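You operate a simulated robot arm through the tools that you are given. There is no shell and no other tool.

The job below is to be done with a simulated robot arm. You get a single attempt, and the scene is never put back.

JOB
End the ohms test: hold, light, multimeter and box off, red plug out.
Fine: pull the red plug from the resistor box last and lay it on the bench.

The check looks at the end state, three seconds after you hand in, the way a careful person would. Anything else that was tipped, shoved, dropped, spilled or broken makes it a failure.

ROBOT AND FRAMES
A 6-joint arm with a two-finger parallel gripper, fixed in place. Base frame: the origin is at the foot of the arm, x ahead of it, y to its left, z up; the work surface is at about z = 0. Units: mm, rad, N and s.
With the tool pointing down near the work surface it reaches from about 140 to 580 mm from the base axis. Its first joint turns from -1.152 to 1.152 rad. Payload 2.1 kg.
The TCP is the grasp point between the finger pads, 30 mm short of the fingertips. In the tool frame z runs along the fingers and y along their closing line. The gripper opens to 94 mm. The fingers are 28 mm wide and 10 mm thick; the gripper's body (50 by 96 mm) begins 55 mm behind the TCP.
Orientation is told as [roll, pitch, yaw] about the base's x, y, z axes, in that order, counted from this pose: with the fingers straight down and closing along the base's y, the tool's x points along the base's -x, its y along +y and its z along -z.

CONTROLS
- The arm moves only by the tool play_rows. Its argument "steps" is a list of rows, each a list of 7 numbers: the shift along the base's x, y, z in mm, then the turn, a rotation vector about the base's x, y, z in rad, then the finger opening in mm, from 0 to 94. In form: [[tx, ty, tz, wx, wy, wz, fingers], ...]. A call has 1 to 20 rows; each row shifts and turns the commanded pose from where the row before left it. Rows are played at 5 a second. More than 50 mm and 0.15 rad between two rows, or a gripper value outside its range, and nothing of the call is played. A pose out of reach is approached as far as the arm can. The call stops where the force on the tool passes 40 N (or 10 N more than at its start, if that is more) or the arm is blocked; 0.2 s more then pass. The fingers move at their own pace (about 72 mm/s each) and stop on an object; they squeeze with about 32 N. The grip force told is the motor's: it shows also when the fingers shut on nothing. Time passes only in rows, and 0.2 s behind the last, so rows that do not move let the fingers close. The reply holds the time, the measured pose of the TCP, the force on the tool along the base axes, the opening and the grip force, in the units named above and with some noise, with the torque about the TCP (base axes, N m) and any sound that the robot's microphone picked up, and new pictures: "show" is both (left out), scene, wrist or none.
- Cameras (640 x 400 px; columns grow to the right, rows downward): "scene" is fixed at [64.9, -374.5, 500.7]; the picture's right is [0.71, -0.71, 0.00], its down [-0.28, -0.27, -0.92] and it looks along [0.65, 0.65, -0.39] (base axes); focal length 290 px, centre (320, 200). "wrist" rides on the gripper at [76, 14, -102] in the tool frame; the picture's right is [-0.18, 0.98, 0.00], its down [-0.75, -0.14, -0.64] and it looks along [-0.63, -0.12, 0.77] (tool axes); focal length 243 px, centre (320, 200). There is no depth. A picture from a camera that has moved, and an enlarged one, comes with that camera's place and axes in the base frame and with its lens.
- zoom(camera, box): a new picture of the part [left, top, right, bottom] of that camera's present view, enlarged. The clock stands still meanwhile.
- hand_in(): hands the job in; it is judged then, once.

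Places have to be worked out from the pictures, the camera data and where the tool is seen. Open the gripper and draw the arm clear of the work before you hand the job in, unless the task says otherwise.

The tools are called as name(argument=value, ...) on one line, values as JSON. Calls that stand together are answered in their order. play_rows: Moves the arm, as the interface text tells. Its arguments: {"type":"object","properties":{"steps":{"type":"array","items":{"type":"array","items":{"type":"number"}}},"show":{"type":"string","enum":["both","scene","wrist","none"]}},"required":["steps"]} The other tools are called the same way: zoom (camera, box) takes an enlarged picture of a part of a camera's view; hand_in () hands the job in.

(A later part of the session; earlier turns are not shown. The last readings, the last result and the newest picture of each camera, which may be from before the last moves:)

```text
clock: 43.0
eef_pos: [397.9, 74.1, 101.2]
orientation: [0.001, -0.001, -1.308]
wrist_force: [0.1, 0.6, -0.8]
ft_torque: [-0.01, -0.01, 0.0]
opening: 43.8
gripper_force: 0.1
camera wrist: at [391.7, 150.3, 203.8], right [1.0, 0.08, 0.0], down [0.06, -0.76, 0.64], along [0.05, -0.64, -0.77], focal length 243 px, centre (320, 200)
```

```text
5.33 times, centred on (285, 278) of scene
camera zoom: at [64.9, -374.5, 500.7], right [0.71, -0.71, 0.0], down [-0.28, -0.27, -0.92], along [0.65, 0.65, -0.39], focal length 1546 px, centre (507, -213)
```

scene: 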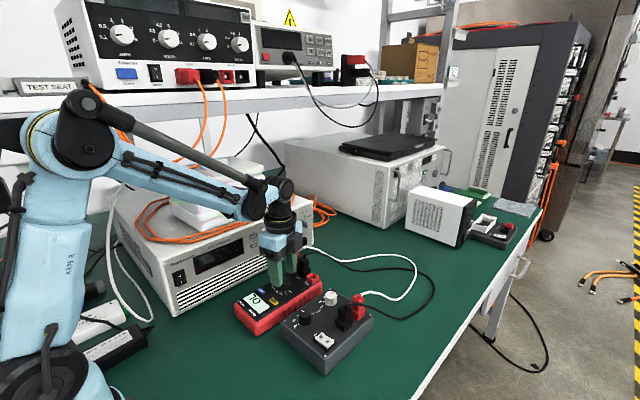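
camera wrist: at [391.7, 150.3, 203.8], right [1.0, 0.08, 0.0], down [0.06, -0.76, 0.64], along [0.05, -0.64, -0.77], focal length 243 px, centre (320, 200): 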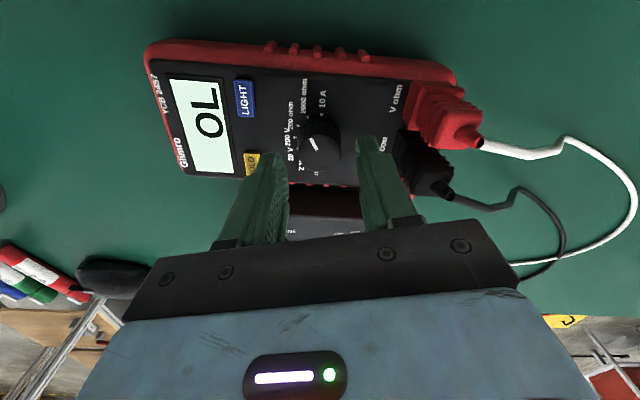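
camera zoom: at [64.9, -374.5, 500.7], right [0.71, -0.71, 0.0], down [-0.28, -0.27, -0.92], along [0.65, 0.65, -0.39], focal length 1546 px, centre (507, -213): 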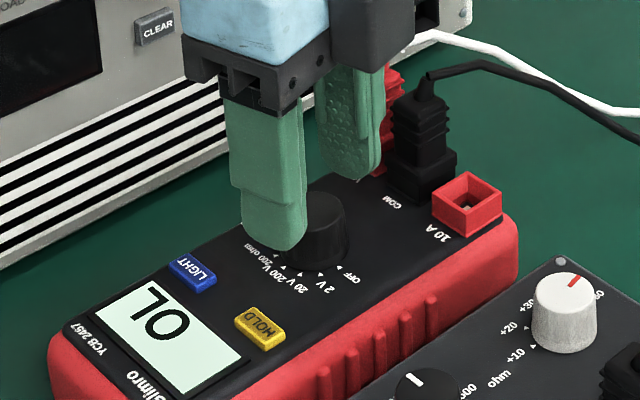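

The knob is within 1 mm of the tool axis and between the pads. I'll nudge (-0.3, -0.6), go down so the tips are about 4–5 mm above the meter face, and close on the knob.

play_rows(steps=[[-0.3, -0.6, -12, 0, 0, 0, 44], [0, 0, -10, 0, 0, 0, 44], [0, 0, -1, 0, 0, 0, 36], [0, 0, 0, 0, 0, 0, 30], [0, 0, 0, 0, 0, 0, 26], [0, 0, 0, 0, 0, 0, 20], [0, 0, 0, 0, 0, 0, 20]], show="both")

zoom(camera="wrist", box=[240, 90, 400, 190])

zoom(camera="scene", box=[235, 240, 335, 315])

```text
clock: 44.6
eef_pos: [396.4, 73.6, 77.4]
orientation: [0.002, -0.002, -1.309]
wrist_force: [2.3, 0.5, 0.5]
ft_torque: [-0.01, 0.1, 0.03]
opening: 27.9
gripper_force: 32.2
camera wrist: at [391.5, 150.3, 180.9], right [1.0, 0.08, 0.0], down [0.06, -0.76, 0.64], along [0.05, -0.64, -0.77], focal length 243 px, centre (320, 200)
```

scene: 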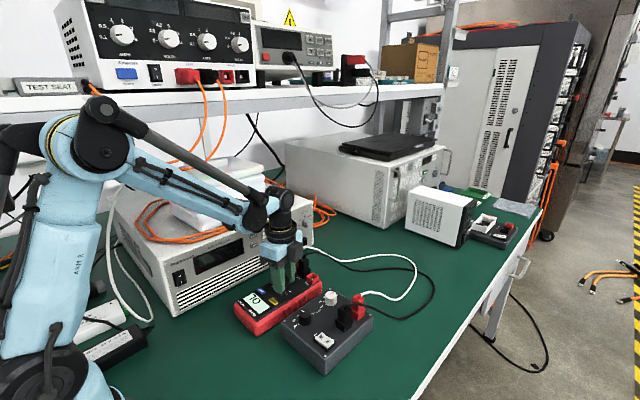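
wrist: 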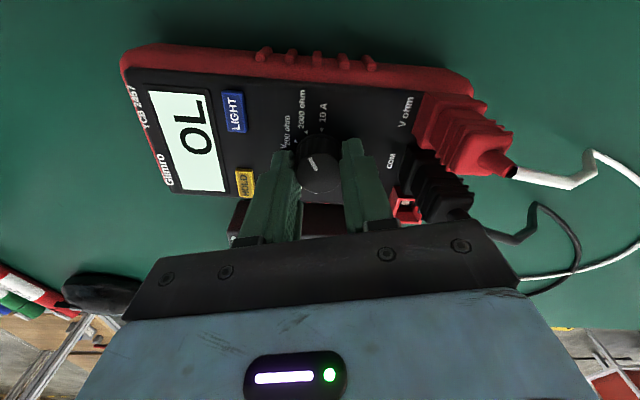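

```text
4.00 times, centred on (320, 140) of wrist
camera zoom: at [391.5, 150.3, 180.9], right [1.0, 0.08, 0.0], down [0.06, -0.76, 0.64], along [0.05, -0.64, -0.77], focal length 970 px, centre (320, 440)
```

zoom: 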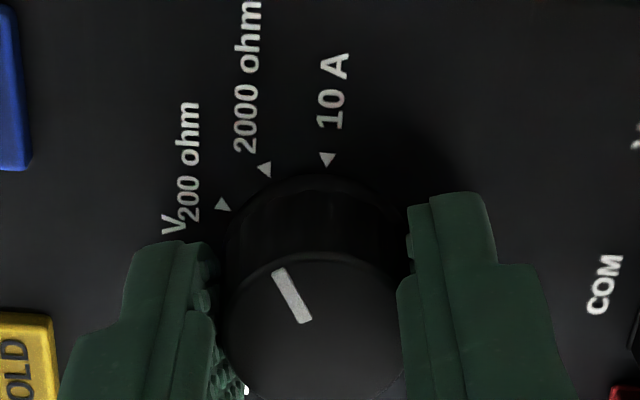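

```text
5.33 times, centred on (285, 278) of scene
camera zoom: at [64.9, -374.5, 500.7], right [0.71, -0.71, 0.0], down [-0.28, -0.27, -0.92], along [0.65, 0.65, -0.39], focal length 1546 px, centre (507, -213)
```

zoom: 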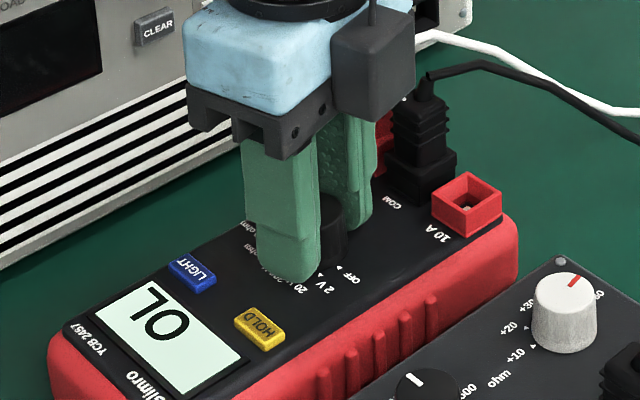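

Gripped at 27.9 mm with almost no side force. I'll turn it +30° first and check that the knob follows.

play_rows(steps=[[0, 0, 0, 0, 0, 0.13, 20], [0, 0, 0, 0, 0, 0.13, 20], [0, 0, 0, 0, 0, 0.13, 20], [0, 0, 0, 0, 0, 0.134, 20], [0, 0, 0, 0, 0, 0, 20]], show="both")

zoom(camera="wrist", box=[240, 90, 400, 190])

zoom(camera="scene", box=[225, 240, 345, 330])

```text
clock: 45.8
eef_pos: [398.4, 74.1, 77.4]
orientation: [0.002, 0.0, -0.783]
wrist_force: [1.8, 0.5, -0.2]
ft_torque: [-0.13, -0.14, 0.0]
opening: 27.7
gripper_force: 32.0
camera wrist: at [353.5, 137.0, 181.0], right [0.82, 0.57, 0.0], down [0.43, -0.63, 0.64], along [0.37, -0.53, -0.77], focal length 243 px, centre (320, 200)
```

scene: 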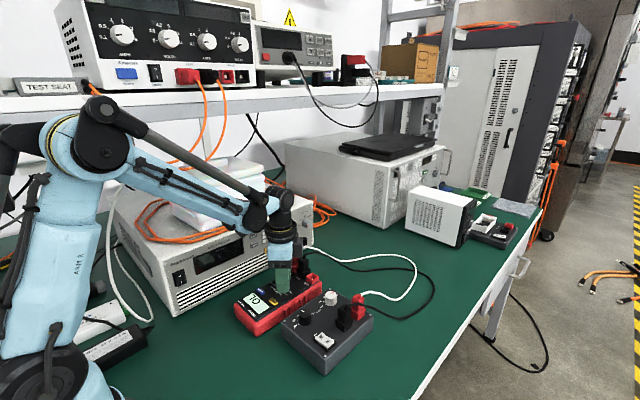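
wrist: 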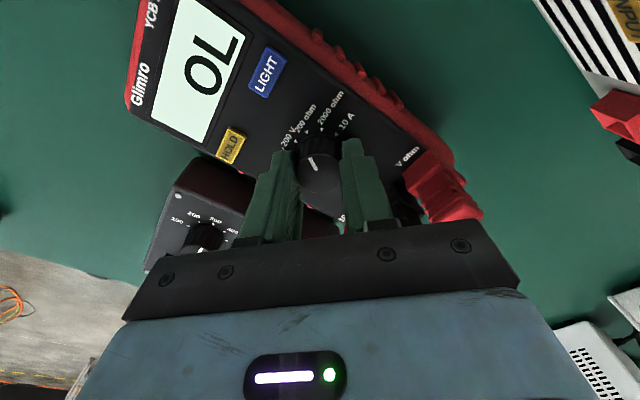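

```text
4.00 times, centred on (320, 140) of wrist
camera zoom: at [353.5, 137.0, 181.0], right [0.82, 0.57, 0.0], down [0.43, -0.63, 0.64], along [0.37, -0.53, -0.77], focal length 970 px, centre (320, 440)
```

zoom: 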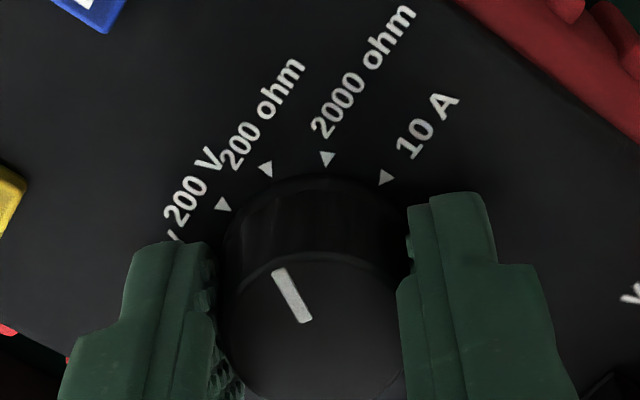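

```text
4.44 times, centred on (285, 285) of scene
camera zoom: at [64.9, -374.5, 500.7], right [0.71, -0.71, 0.0], down [-0.28, -0.27, -0.92], along [0.65, 0.65, -0.39], focal length 1288 px, centre (476, -178)
```

zoom: 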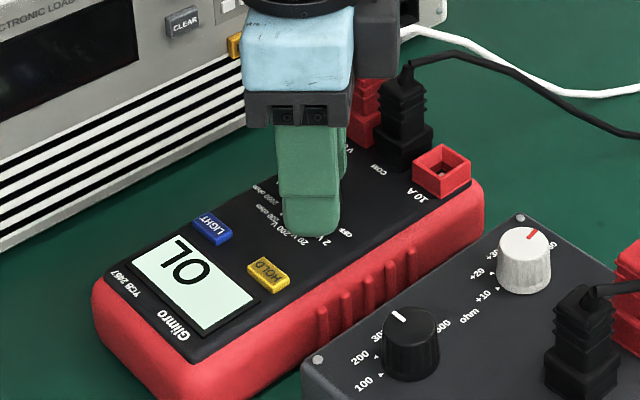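

The knob follows and now points at 200 ohm. I'll turn the remaining +120° to OFF.

play_rows(steps=[[0, 0, 0, 0, 0, 0.14, 20], [0, 0, 0, 0, 0, 0.14, 20], [0, 0, 0, 0, 0, 0.14, 20], [0, 0, 0, 0, 0, 0.14, 20], [0, 0, 0, 0, 0, 0.14, 20], [0, 0, 0, 0, 0, 0.14, 20], [0, 0, 0, 0, 0, 0.14, 20], [0, 0, 0, 0, 0, 0.14, 20], [0, 0, 0, 0, 0, 0.14, 20], [0, 0, 0, 0, 0, 0.14, 20], [0, 0, 0, 0, 0, 0.14, 20], [0, 0, 0, 0, 0, 0.14, 20], [0, 0, 0, 0, 0, 0, 20]], show="both")

zoom(camera="wrist", box=[240, 90, 400, 190])

zoom(camera="scene", box=[225, 240, 345, 330])

```text
clock: 48.6
eef_pos: [397.5, 73.6, 78.5]
orientation: [0.002, -0.001, 0.898]
wrist_force: [-0.2, 0.2, -0.5]
ft_torque: [-0.01, -0.04, 0.01]
opening: 28.0
gripper_force: 32.5
camera wrist: at [339.3, 22.7, 181.3], right [-0.65, 0.76, 0.0], down [0.58, 0.5, 0.64], along [0.48, 0.42, -0.77], focal length 243 px, centre (320, 200)
```

scene: 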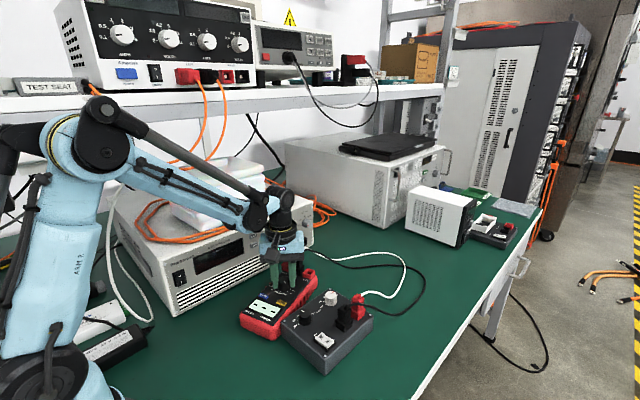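
wrist: 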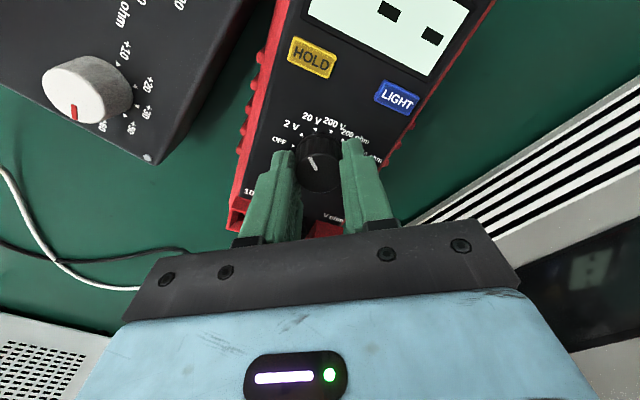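

```text
4.00 times, centred on (320, 140) of wrist
camera zoom: at [339.3, 22.7, 181.3], right [-0.65, 0.76, 0.0], down [0.58, 0.5, 0.64], along [0.48, 0.42, -0.77], focal length 970 px, centre (320, 440)
```

zoom: 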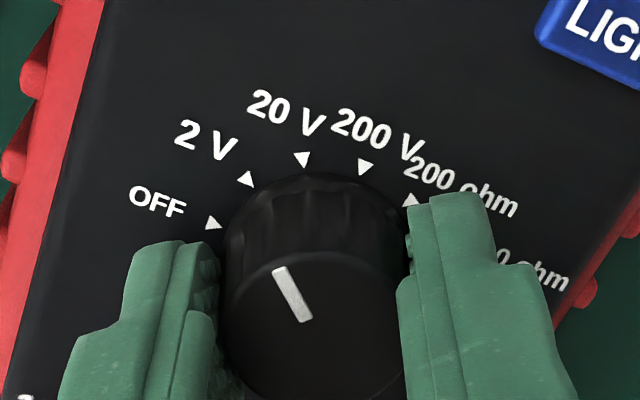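

```text
4.44 times, centred on (285, 285) of scene
camera zoom: at [64.9, -374.5, 500.7], right [0.71, -0.71, 0.0], down [-0.28, -0.27, -0.92], along [0.65, 0.65, -0.39], focal length 1288 px, centre (476, -178)
```

zoom: 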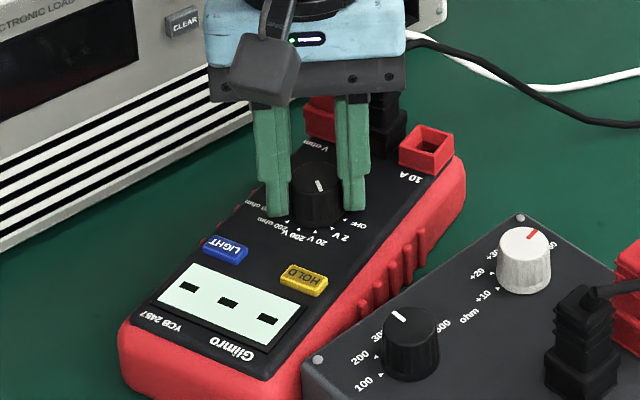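

The display now shows dashes and the picture shows the whole meter has turned about 18° with the knob, which isn't wanted. The knob is between 20 V and 2 V, and the meter hasn't touched the box. I'm still gripping the knob, so I'll turn slowly back 18° to bring the meter straight and watch whether it follows.

play_rows(steps=[[0, 0, 0, 0, 0, -0.04, 20], [0, 0, 0, 0, 0, -0.04, 20], [0, 0, 0, 0, 0, -0.04, 20], [0, 0, 0, 0, 0, 0, 20]], show="both")

zoom(camera="wrist", box=[240, 90, 400, 190])

zoom(camera="scene", box=[225, 240, 345, 330])

```text
clock: 49.6
eef_pos: [398.4, 74.1, 78.6]
orientation: [0.002, -0.001, 0.775]
wrist_force: [0.2, 0.5, -0.9]
ft_torque: [0.01, -0.08, 0.04]
opening: 28.0
gripper_force: 31.9
camera wrist: at [333.5, 30.1, 181.2], right [-0.56, 0.83, 0.0], down [0.64, 0.43, 0.64], along [0.53, 0.36, -0.77], focal length 243 px, centre (320, 200)
```

scene: 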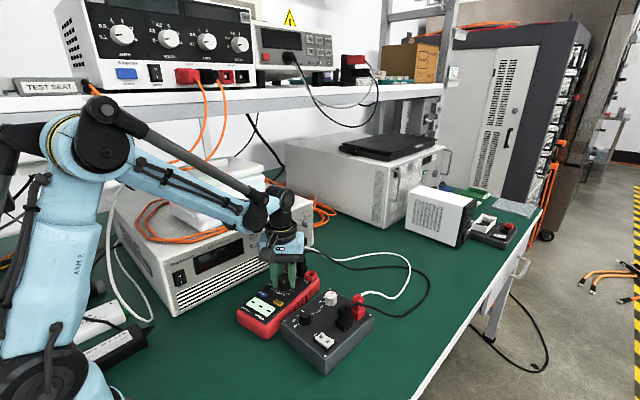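
wrist: 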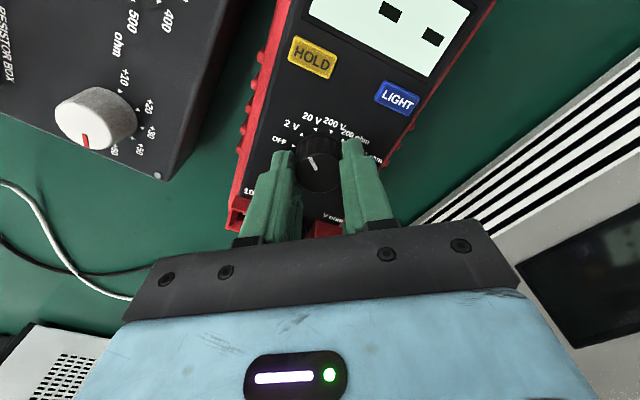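

```text
4.00 times, centred on (320, 140) of wrist
camera zoom: at [333.5, 30.1, 181.2], right [-0.56, 0.83, 0.0], down [0.64, 0.43, 0.64], along [0.53, 0.36, -0.77], focal length 970 px, centre (320, 440)
```

zoom: 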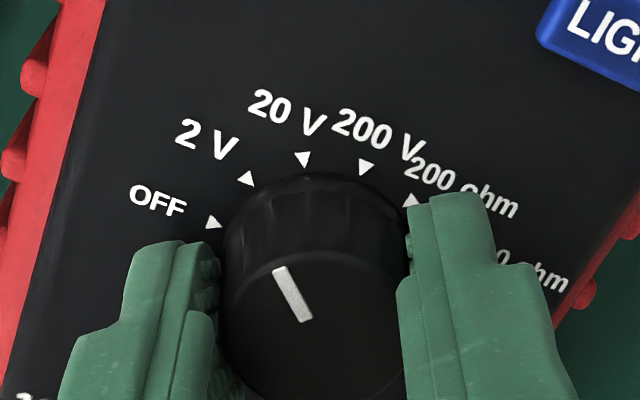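

```text
4.44 times, centred on (285, 285) of scene
camera zoom: at [64.9, -374.5, 500.7], right [0.71, -0.71, 0.0], down [-0.28, -0.27, -0.92], along [0.65, 0.65, -0.39], focal length 1288 px, centre (476, -178)
```

zoom: 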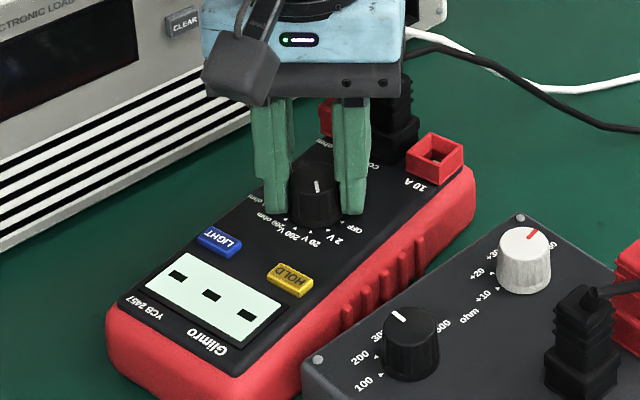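

The meter follows the gripper back. I'll turn another -0.19 rad to bring it to its original angle and compare with the earlier crop.

play_rows(steps=[[0, 0, 0, 0, 0, -0.05, 20], [0, 0, 0, 0, 0, -0.05, 20], [0, 0, 0, 0, 0, -0.05, 20], [0, 0, 0, 0, 0, -0.041, 20], [0, 0, 0, 0, 0, 0, 20]], show="both")

zoom(camera="wrist", box=[240, 90, 400, 190])

zoom(camera="scene", box=[225, 240, 345, 330])

```text
clock: 50.8
eef_pos: [397.8, 73.5, 78.7]
orientation: [0.001, 0.001, 0.582]
wrist_force: [2.1, -2.6, -0.7]
ft_torque: [-0.13, 0.05, 0.0]
opening: 27.9
gripper_force: 32.1
camera wrist: at [326.5, 42.9, 181.1], right [-0.39, 0.92, 0.0], down [0.71, 0.3, 0.64], along [0.59, 0.25, -0.77], focal length 243 px, centre (320, 200)
```

scene: 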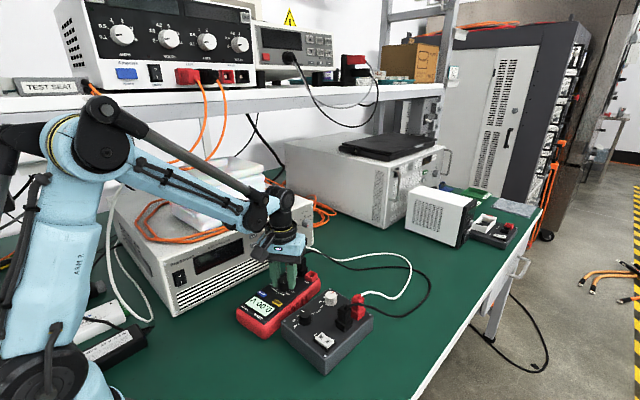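
wrist: 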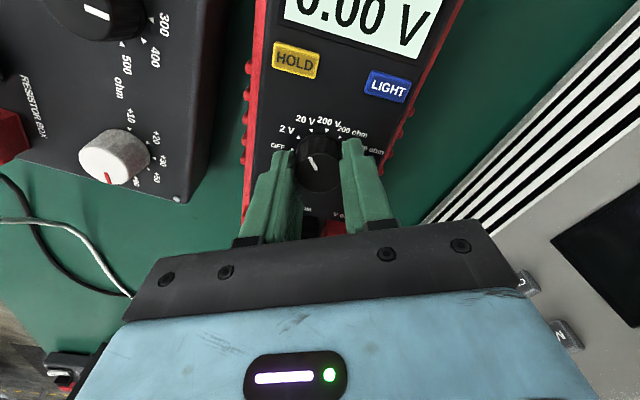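

```text
4.00 times, centred on (320, 140) of wrist
camera zoom: at [326.5, 42.9, 181.1], right [-0.39, 0.92, 0.0], down [0.71, 0.3, 0.64], along [0.59, 0.25, -0.77], focal length 970 px, centre (320, 440)
```

zoom: 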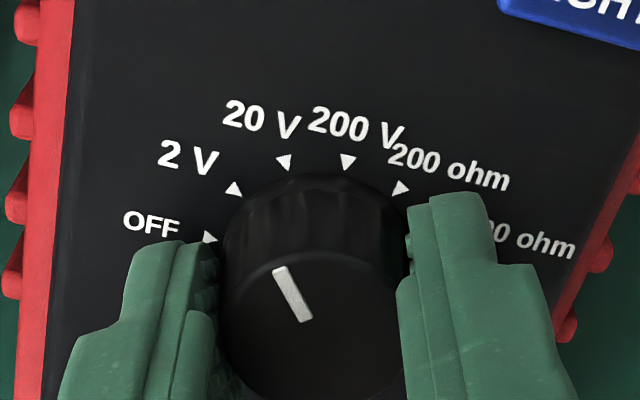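

```text
4.44 times, centred on (285, 285) of scene
camera zoom: at [64.9, -374.5, 500.7], right [0.7, -0.71, 0.0], down [-0.28, -0.27, -0.92], along [0.65, 0.65, -0.39], focal length 1288 px, centre (476, -178)
```

zoom: 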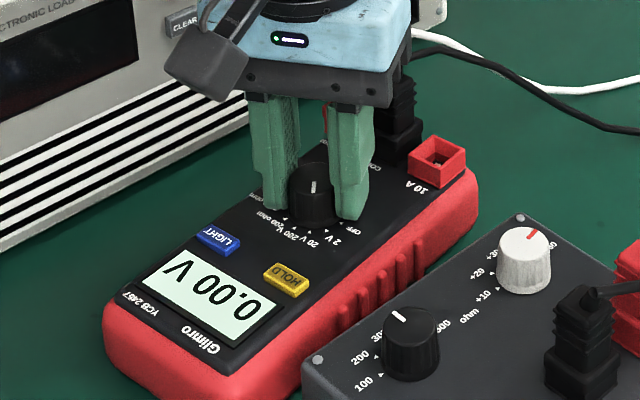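

Part of that turn moved the knob back towards 20 V instead; the meter is still about 8° off. The knob's detents are about as stiff as the meter's friction on the bench. I'll add some downward force through the grip to hold the meter still while I turn, and read the force first.

play_rows(steps=[[0, 0, -0.5, 0, 0, 0, 18], [0, 0, 0, 0, 0, 0, 18]], show="none")

```text
clock: 51.4
eef_pos: [398.1, 73.5, 78.4]
orientation: [0.0, -0.001, 0.585]
wrist_force: [-2.6, -4.4, 23.8]
ft_torque: [0.06, -0.21, -0.02]
opening: 28.1
gripper_force: 32.1
```

That gives about 24 N of downward force. Now I'll turn slowly +0.2 rad and check the force and whether the meter stays put.

play_rows(steps=[[0, 0, 0, 0, 0, 0.05, 18], [0, 0, 0, 0, 0, 0.05, 18], [0, 0, 0, 0, 0, 0.05, 18], [0, 0, 0, 0, 0, 0.05, 18]], show="both")

zoom(camera="wrist", box=[240, 90, 400, 190])

zoom(camera="scene", box=[225, 240, 345, 330])

```text
clock: 52.4
eef_pos: [397.7, 73.3, 77.7]
orientation: [0.003, -0.001, 0.785]
wrist_force: [-1.3, -2.3, 23.5]
ft_torque: [-0.31, 0.32, -0.01]
opening: 27.9
gripper_force: 31.9
camera wrist: at [334.0, 29.4, 180.6], right [-0.57, 0.82, 0.0], down [0.63, 0.43, 0.64], along [0.53, 0.36, -0.77], focal length 243 px, centre (320, 200)
```

scene: 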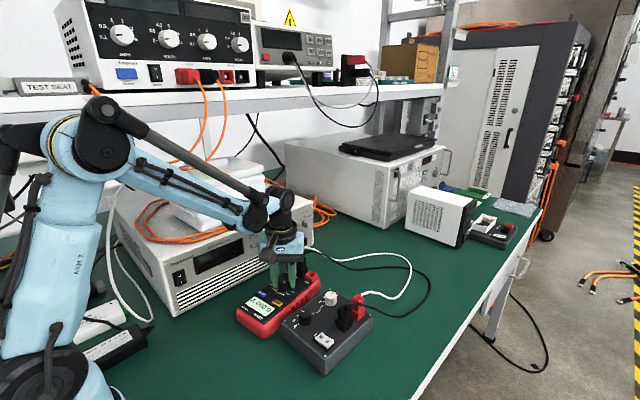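
wrist: 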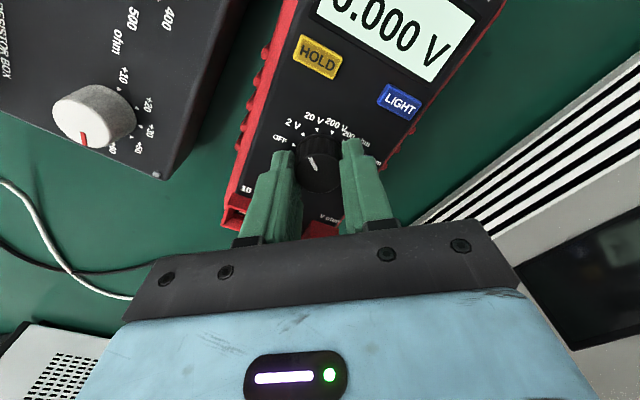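

```text
4.00 times, centred on (320, 140) of wrist
camera zoom: at [334.0, 29.4, 180.6], right [-0.57, 0.82, 0.0], down [0.63, 0.43, 0.64], along [0.53, 0.36, -0.77], focal length 970 px, centre (320, 440)
```

zoom: 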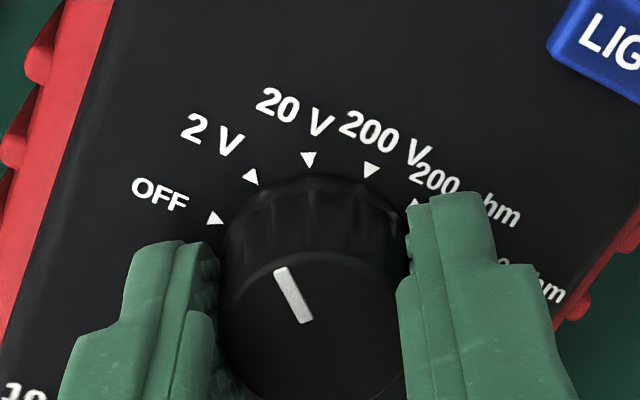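

```text
4.44 times, centred on (285, 285) of scene
camera zoom: at [64.8, -374.5, 500.7], right [0.71, -0.71, 0.0], down [-0.28, -0.27, -0.92], along [0.65, 0.65, -0.39], focal length 1288 px, centre (476, -178)
```

zoom: 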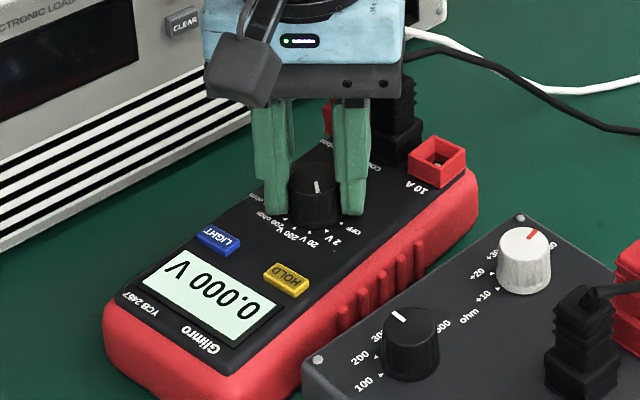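

With the downward force the meter stays still and the knob has nearly reached 2 V (display 0.000 V). I'll keep turning slowly towards OFF.

play_rows(steps=[[0, 0, 0, 0, 0, 0.05, 18], [0, 0, 0, 0, 0, 0.05, 18], [0, 0, 0, 0, 0, 0.05, 18], [0, 0, 0, 0, 0, 0.05, 18], [0, 0, 0, 0, 0, 0.05, 18], [0, 0, 0, 0, 0, 0.05, 18], [0, 0, 0, 0, 0, 0.05, 18], [0, 0, 0, 0, 0, 0.05, 18]], show="both")

zoom(camera="wrist", box=[240, 90, 400, 190])

zoom(camera="scene", box=[225, 240, 345, 330])

```text
clock: 54.2
eef_pos: [397.5, 75.4, 75.9]
orientation: [0.003, -0.001, 1.184]
wrist_force: [-6.7, 6.6, 6.9]
ft_torque: [0.43, 0.15, -0.04]
opening: 27.6
gripper_force: 31.8
camera wrist: at [355.8, 8.3, 180.6], right [-0.84, 0.54, 0.0], down [0.42, 0.64, 0.64], along [0.34, 0.54, -0.77], focal length 243 px, centre (320, 200)
```

scene: 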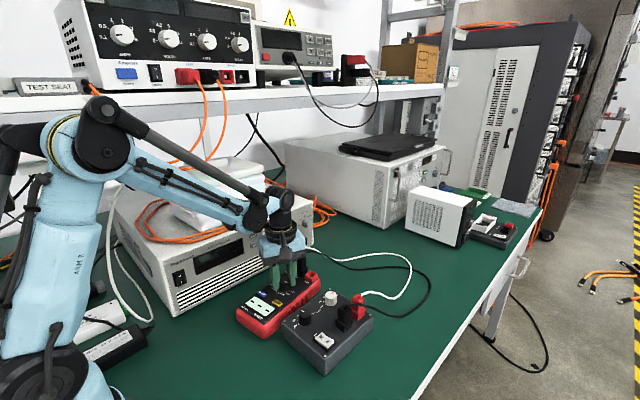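
wrist: 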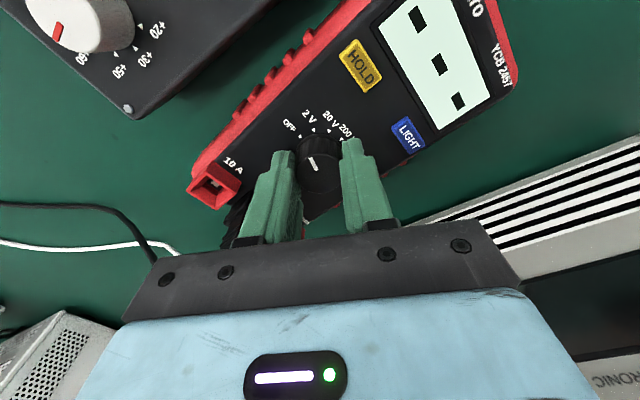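

```text
4.00 times, centred on (320, 140) of wrist
camera zoom: at [355.8, 8.3, 180.6], right [-0.84, 0.54, 0.0], down [0.42, 0.64, 0.64], along [0.34, 0.54, -0.77], focal length 970 px, centre (320, 440)
```

zoom: 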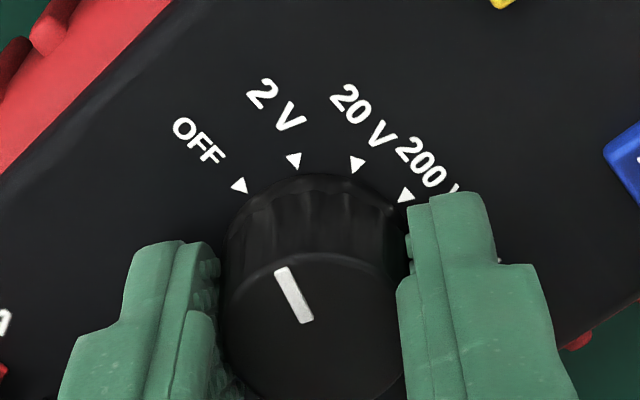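

```text
4.44 times, centred on (285, 285) of scene
camera zoom: at [64.9, -374.5, 500.7], right [0.71, -0.71, 0.0], down [-0.28, -0.27, -0.92], along [0.65, 0.65, -0.39], focal length 1288 px, centre (476, -178)
```

zoom: 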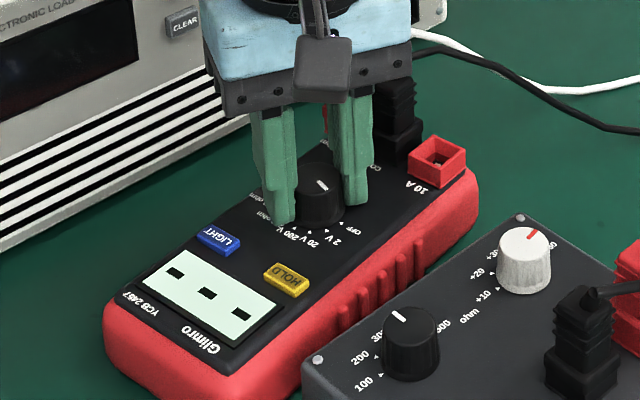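

The meter hasn't moved, and the knob is about 15° short of OFF with the downward force down to 7 N. I'll add a little downward push and finish the turn.

play_rows(steps=[[0, 0, -0.3, 0, 0, 0.04, 18], [0, 0, 0, 0, 0, 0.05, 18], [0, 0, 0, 0, 0, 0.05, 18], [0, 0, 0, 0, 0, 0.05, 18], [0, 0, 0, 0, 0, 0.05, 18], [0, 0, 0, 0, 0, 0.03, 18]], show="both")

zoom(camera="wrist", box=[240, 90, 400, 190])

zoom(camera="scene", box=[225, 240, 345, 330])

```text
clock: 55.6
eef_pos: [396.3, 73.5, 77.7]
orientation: [0.003, 0.0, 1.455]
wrist_force: [-15.2, 10.1, 25.4]
ft_torque: [0.32, 0.52, -0.03]
opening: 28.1
gripper_force: 32.3
camera wrist: at [374.6, -0.5, 180.3], right [-0.95, 0.3, 0.0], down [0.23, 0.73, 0.64], along [0.19, 0.61, -0.77], focal length 243 px, centre (320, 200)
```

scene: 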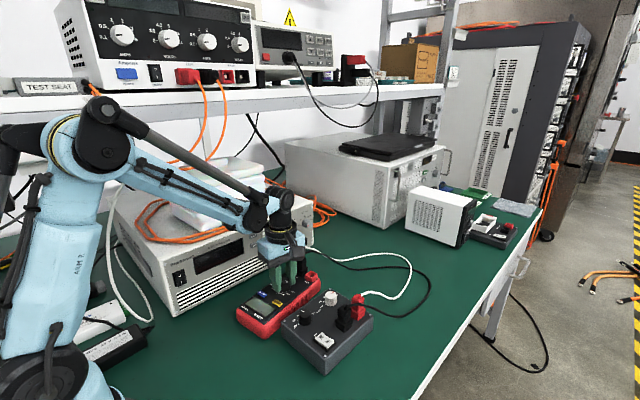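
wrist: 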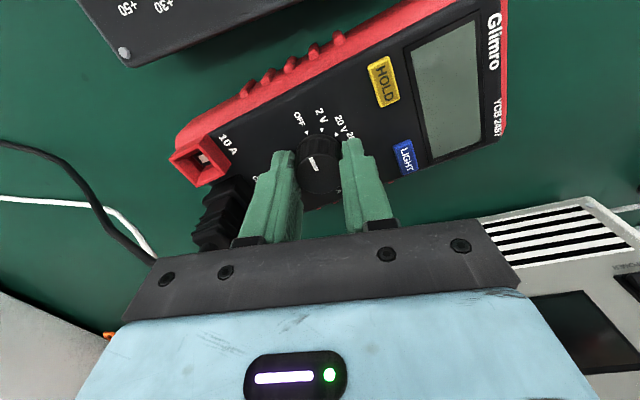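

```text
4.00 times, centred on (320, 140) of wrist
camera zoom: at [374.6, -0.5, 180.3], right [-0.95, 0.3, 0.0], down [0.23, 0.73, 0.64], along [0.19, 0.61, -0.77], focal length 970 px, centre (320, 440)
```

zoom: 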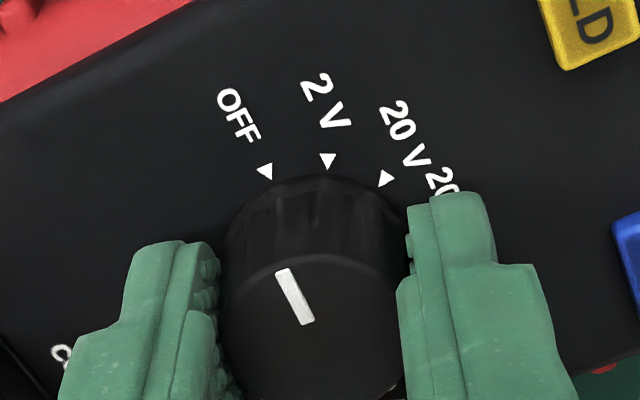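

```text
4.44 times, centred on (285, 285) of scene
camera zoom: at [64.8, -374.5, 500.7], right [0.71, -0.71, 0.0], down [-0.28, -0.27, -0.92], along [0.65, 0.65, -0.39], focal length 1288 px, centre (476, -178)
```

zoom: 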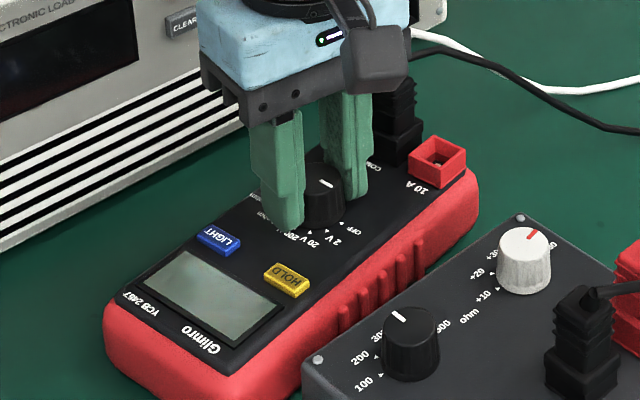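

The screen has gone dark and blank with the pointer at OFF, so the meter is off. The side force is 15 N, so I'll relax the grip position slightly, remove the downward push, and then turn slowly back to straighten the meter, which is still about 8° off.

play_rows(steps=[[-0.3, 0.2, 0.4, 0, 0, 0, 18], [0, 0, 0.3, 0, 0, 0, 18], [0, 0, 0, 0, 0, 0, 18]], show="none")

```text
clock: 56.4
eef_pos: [397.5, 73.2, 78.6]
orientation: [-0.001, 0.002, 1.452]
wrist_force: [0.0, -0.1, -0.8]
ft_torque: [-0.03, -0.02, 0.01]
opening: 28.0
gripper_force: 31.8
```

The forces are now near zero. I'll turn back slowly by -0.09 rad with no downward force and check that the meter follows with the knob still at OFF.

play_rows(steps=[[0, 0, 0.1, 0, 0, -0.03, 18], [0, 0, 0, 0, 0, -0.03, 18], [0, 0, 0, 0, 0, -0.03, 18], [0, 0, 0, 0, 0, 0, 18]], show="both")

zoom(camera="wrist", box=[240, 90, 400, 190])

zoom(camera="scene", box=[225, 240, 345, 330])

```text
clock: 57.4
eef_pos: [397.2, 73.5, 78.3]
orientation: [0.002, -0.001, 1.362]
wrist_force: [0.3, -0.4, -0.1]
ft_torque: [0.0, -0.06, 0.01]
opening: 28.0
gripper_force: 31.5
camera wrist: at [368.0, 1.9, 180.9], right [-0.92, 0.38, 0.0], down [0.3, 0.71, 0.64], along [0.24, 0.59, -0.77], focal length 243 px, centre (320, 200)
```

scene: 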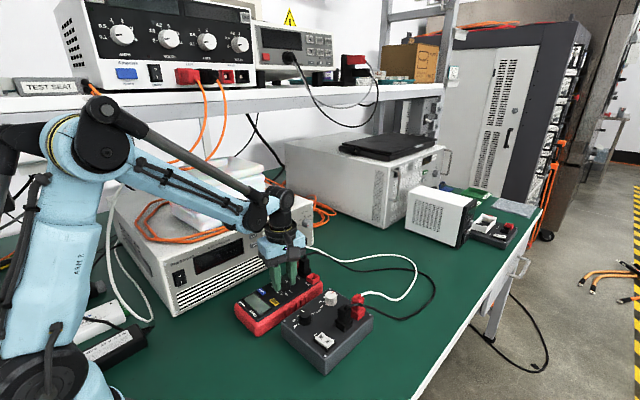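
wrist: 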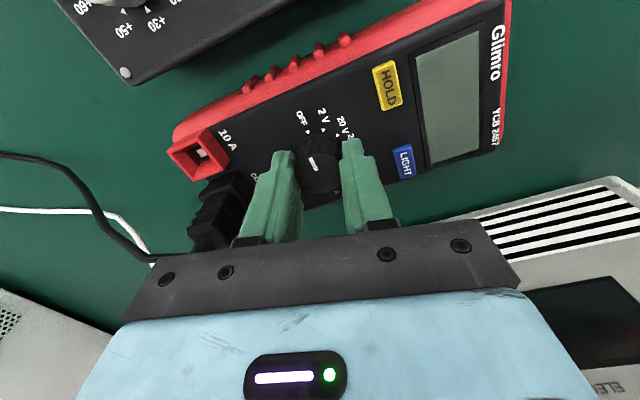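

```text
4.00 times, centred on (320, 140) of wrist
camera zoom: at [368.0, 1.9, 180.9], right [-0.92, 0.38, 0.0], down [0.3, 0.71, 0.64], along [0.24, 0.59, -0.77], focal length 970 px, centre (320, 440)
```

zoom: 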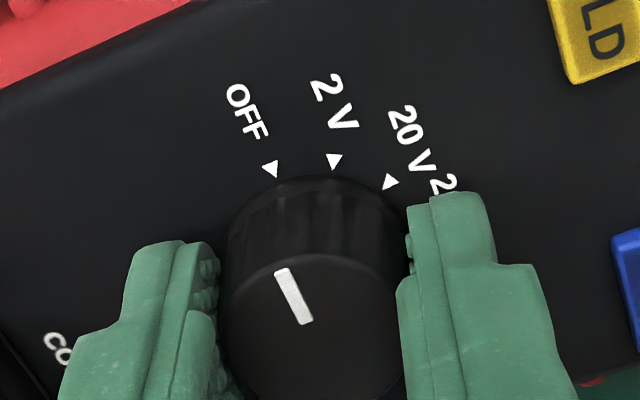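

```text
4.44 times, centred on (285, 285) of scene
camera zoom: at [64.9, -374.5, 500.7], right [0.71, -0.71, 0.0], down [-0.28, -0.27, -0.92], along [0.65, 0.65, -0.39], focal length 1288 px, centre (476, -178)
```

zoom: 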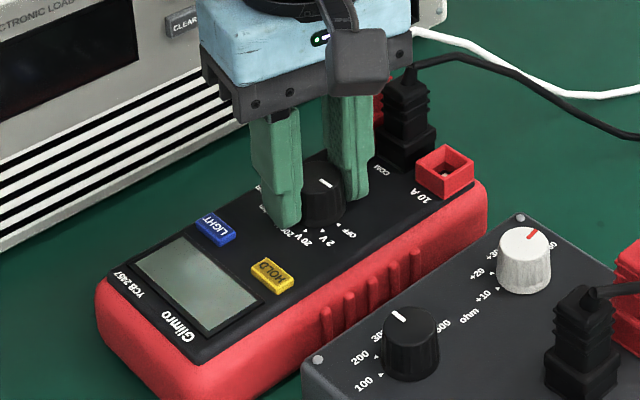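

The meter followed and is now within about 1–1.5° of its original place (HOLD at (272,275) against (268,273) before). One more small turn of -0.03 rad, then compare again.

play_rows(steps=[[0, 0, 0, 0, 0, -0.015, 18], [0, 0, 0, 0, 0, -0.015, 18], [0, 0, 0, 0, 0, 0, 18]], show="none")

zoom(camera="wrist", box=[240, 90, 400, 190])

zoom(camera="scene", box=[225, 240, 345, 330])

```text
clock: 58.2
eef_pos: [396.9, 73.5, 77.4]
orientation: [0.001, 0.0, 1.332]
wrist_force: [0.3, 0.2, 0.5]
ft_torque: [0.0, 0.0, -0.04]
opening: 28.0
gripper_force: 31.7
```

```text
4.00 times, centred on (320, 140) of wrist
camera zoom: at [366.1, 2.6, 181.0], right [-0.91, 0.41, 0.0], down [0.32, 0.7, 0.64], along [0.26, 0.59, -0.77], focal length 970 px, centre (320, 440)
```

zoom: 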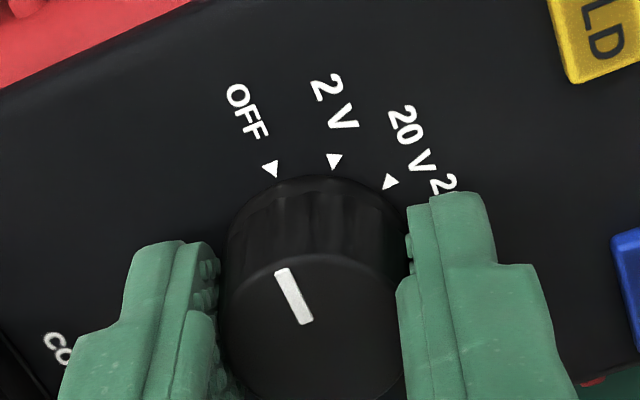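

```text
4.44 times, centred on (285, 285) of scene
camera zoom: at [64.9, -374.5, 500.7], right [0.71, -0.71, 0.0], down [-0.28, -0.27, -0.92], along [0.65, 0.65, -0.39], focal length 1288 px, centre (476, -178)
```

zoom: 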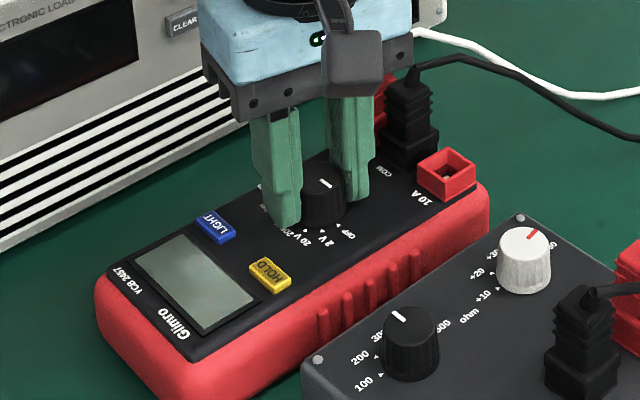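

The meter is back to within about 2 mm and 1° of where it stood, with the knob at OFF. I'll open the fingers, lift clear and inspect.

play_rows(steps=[[0, 0, 0, 0, 0, 0, 32], [0, 0, 0, 0, 0, 0, 44], [0, 0, 0, 0, 0, 0, 44], [0, 0, 20, 0, 0, 0, 44], [0, 0, 30, 0, 0, 0, 44], [0, 0, 30, 0, 0, 0, 44], [0, 0, 0, 0, 0, 0, 44]], show="both")

zoom(camera="wrist", box=[240, 50, 400, 150])

zoom(camera="scene", box=[225, 240, 345, 330])

```text
clock: 59.8
eef_pos: [397.1, 72.3, 157.5]
orientation: [0.002, 0.001, 1.333]
wrist_force: [0.0, 0.8, -0.5]
ft_torque: [0.05, -0.02, 0.01]
opening: 44.1
gripper_force: 0.0
camera wrist: at [365.9, 2.2, 261.6], right [-0.91, 0.41, 0.0], down [0.32, 0.7, 0.64], along [0.26, 0.59, -0.77], focal length 243 px, centre (320, 200)
```

scene: 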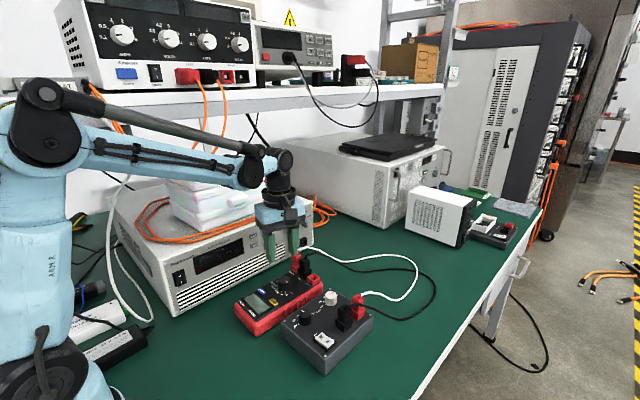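
wrist: 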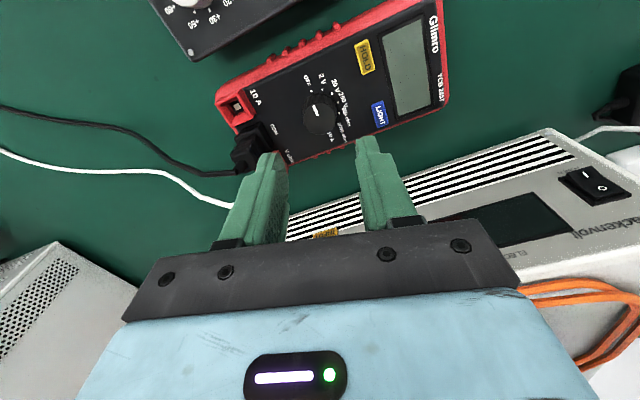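

```text
4.00 times, centred on (320, 100) of wrist
camera zoom: at [365.9, 2.2, 261.6], right [-0.91, 0.41, 0.0], down [0.32, 0.7, 0.64], along [0.26, 0.59, -0.77], focal length 970 px, centre (320, 600)
```

zoom: 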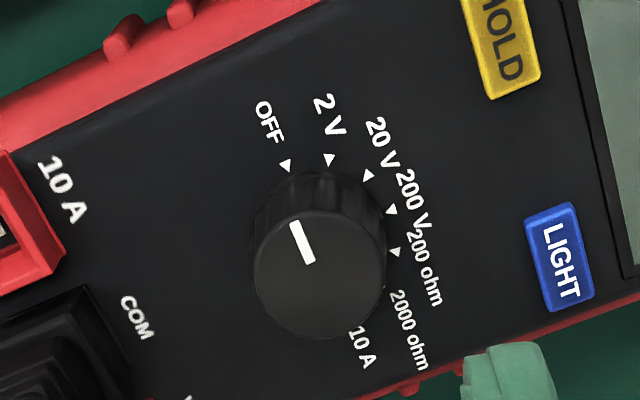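

```text
4.44 times, centred on (285, 285) of scene
camera zoom: at [64.9, -374.5, 500.7], right [0.71, -0.71, 0.0], down [-0.28, -0.27, -0.92], along [0.65, 0.65, -0.39], focal length 1288 px, centre (476, -178)
```

zoom: 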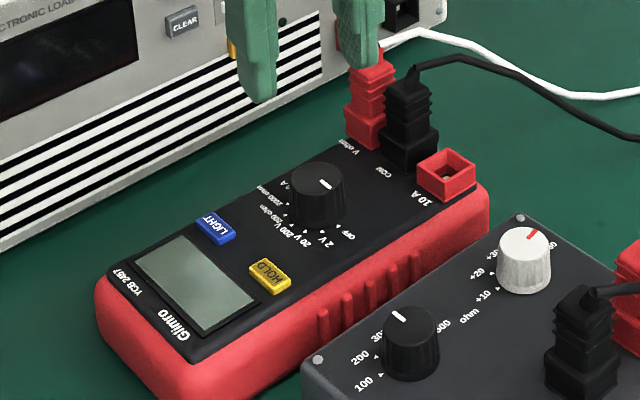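

The pointer is at OFF, the screen is blank and the meter is practically back in place. I'll turn the gripper back to yaw 0 and shut the fingers for a proper look at the meter's pose from the same viewpoint as before.

play_rows(steps=[[0, 0, 15, 0, 0, -0.148, 44], [0, 0, 15, 0, 0, -0.148, 20], [0, 0, 8, 0, 0, -0.148, 0], [-10, 0, 0, 0, 0, -0.148, 0], [-10, 0, 0, 0, 0, -0.148, 0], [-10, 0, 0, 0, 0, -0.148, 0], [-10, -5, 0, 0, 0, -0.148, 0], [-2, -10, 0, 0, 0, -0.148, 0], [0, -6, 0, 0, 0, -0.148, 0], [0, 0, 0, 0, 0, 0, 0]], show="both")

zoom(camera="wrist", box=[270, 0, 430, 100])

zoom(camera="wrist", box=[290, 80, 418, 160])

zoom(camera="scene", box=[225, 265, 325, 340])

```text
clock: 62.0
eef_pos: [356.6, 53.1, 195.3]
orientation: [0.002, 0.0, -0.001]
wrist_force: [0.4, -0.3, -0.4]
ft_torque: [-0.03, 0.01, 0.02]
opening: 0.1
gripper_force: 32.1
camera wrist: at [279.0, 66.4, 298.7], right [0.18, 0.98, 0.0], down [0.75, -0.14, 0.64], along [0.63, -0.12, -0.77], focal length 243 px, centre (320, 200)
```

scene: 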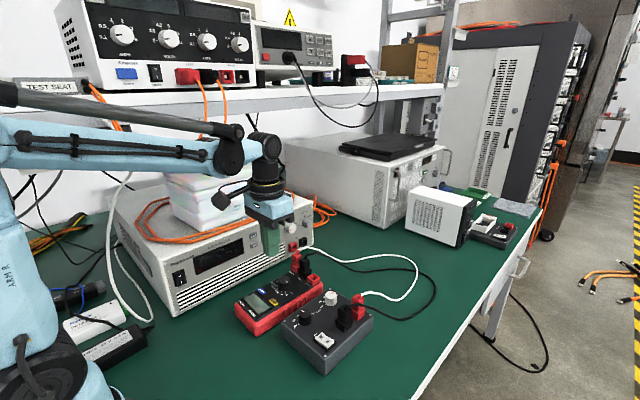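
wrist: 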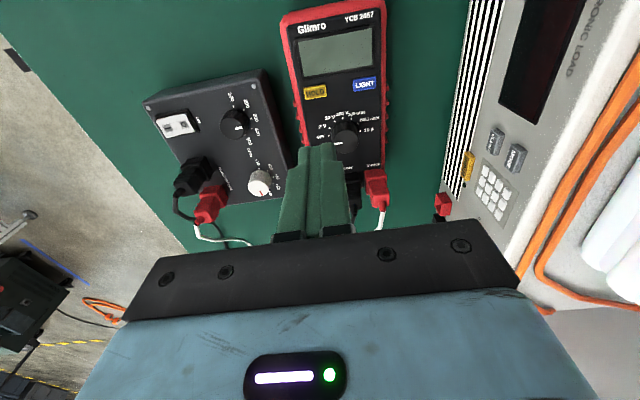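

```text
4.00 times, centred on (350, 50) of wrist
camera zoom: at [279.0, 66.4, 298.7], right [0.18, 0.98, 0.0], down [0.75, -0.14, 0.64], along [0.63, -0.12, -0.77], focal length 970 px, centre (200, 800)
```

zoom: 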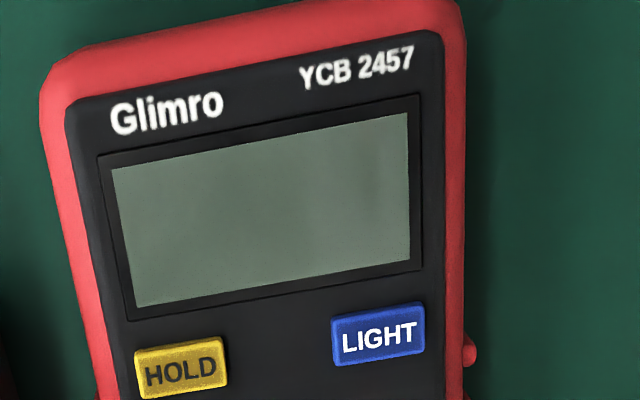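

```text
5.00 times, centred on (354, 120) of wrist
camera zoom: at [279.0, 66.4, 298.7], right [0.18, 0.98, 0.0], down [0.75, -0.14, 0.64], along [0.63, -0.12, -0.77], focal length 1213 px, centre (150, 600)
```

zoom: 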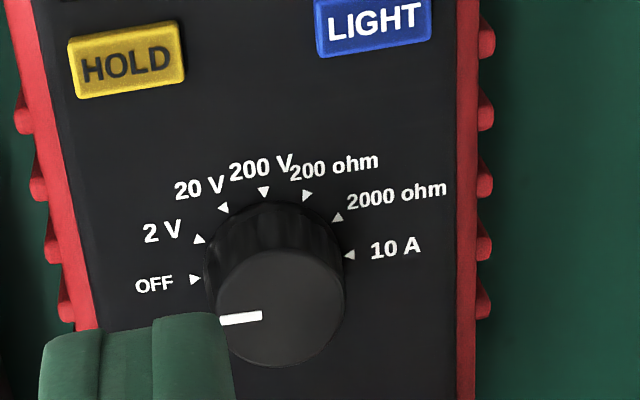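

```text
5.33 times, centred on (275, 302) of scene
camera zoom: at [64.9, -374.5, 500.7], right [0.7, -0.71, 0.0], down [-0.28, -0.27, -0.92], along [0.65, 0.65, -0.39], focal length 1546 px, centre (560, -347)
```

zoom: 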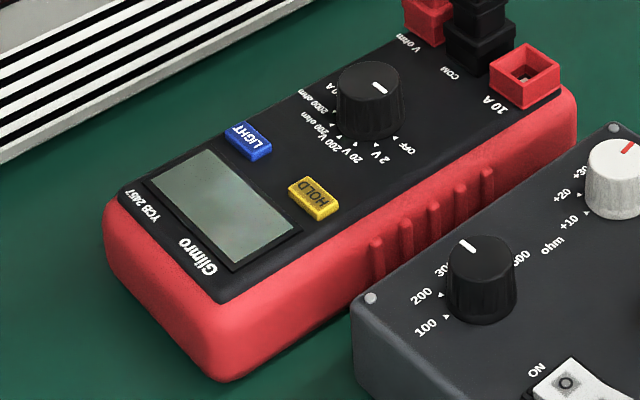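

The meter is off with the pointer on OFF and sits within a couple of mm of its first pose. With the meter off, the LCD is a dull grey-green, so it was backlit all along. LIGHT is now at about (350, 97), and I'll press it once to see whether the lamp reacts independently of the dial.

play_rows(steps=[[-2, 22, -30, 0, 0, 0, 0], [-2, 22.5, -30, 0, 0, 0, 0], [0, 0, -30, 0, 0, 0, 0], [0, 0, -10, 0, 0, 0, 0], [0, 0, -10, 0, 0, 0, 0], [0, 0, -6, 0, 0, 0, 0], [0, 0, -2, 0, 0, 0, 0], [0, 0, -1.5, 0, 0, 0, 0]], show="both")

zoom(camera="scene", box=[225, 265, 325, 340])

```text
clock: 63.8
eef_pos: [351.4, 97.4, 76.2]
orientation: [0.003, 0.001, 0.001]
wrist_force: [-3.0, 0.1, 7.8]
ft_torque: [0.01, 0.13, -0.02]
opening: 0.3
gripper_force: 32.0
heard: click
camera wrist: at [275.2, 110.9, 179.8], right [0.18, 0.98, 0.0], down [0.75, -0.14, 0.64], along [0.63, -0.12, -0.77], focal length 243 px, centre (320, 200)
```

scene: 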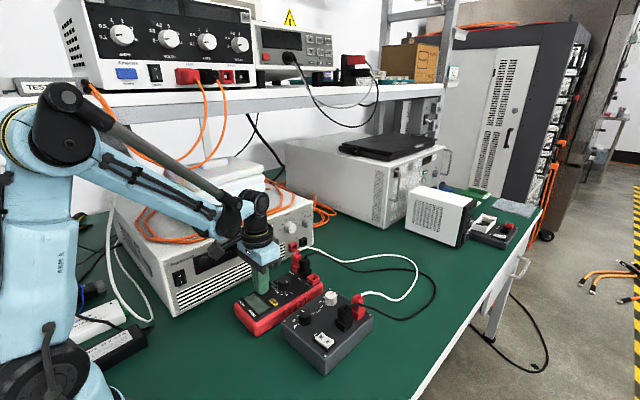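
wrist: 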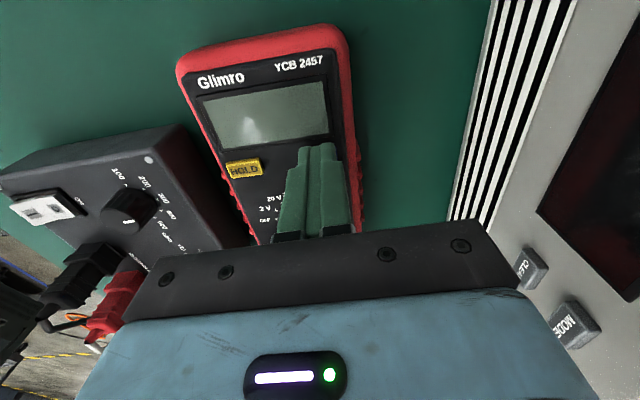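

```text
5.33 times, centred on (275, 302) of scene
camera zoom: at [64.9, -374.5, 500.7], right [0.71, -0.71, 0.0], down [-0.28, -0.27, -0.92], along [0.65, 0.65, -0.39], focal length 1546 px, centre (560, -347)
```

zoom: 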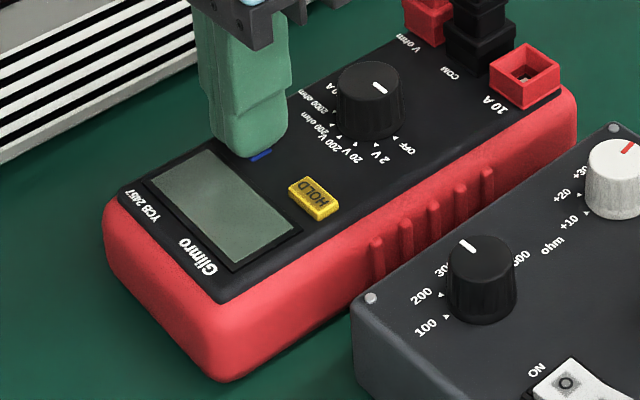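

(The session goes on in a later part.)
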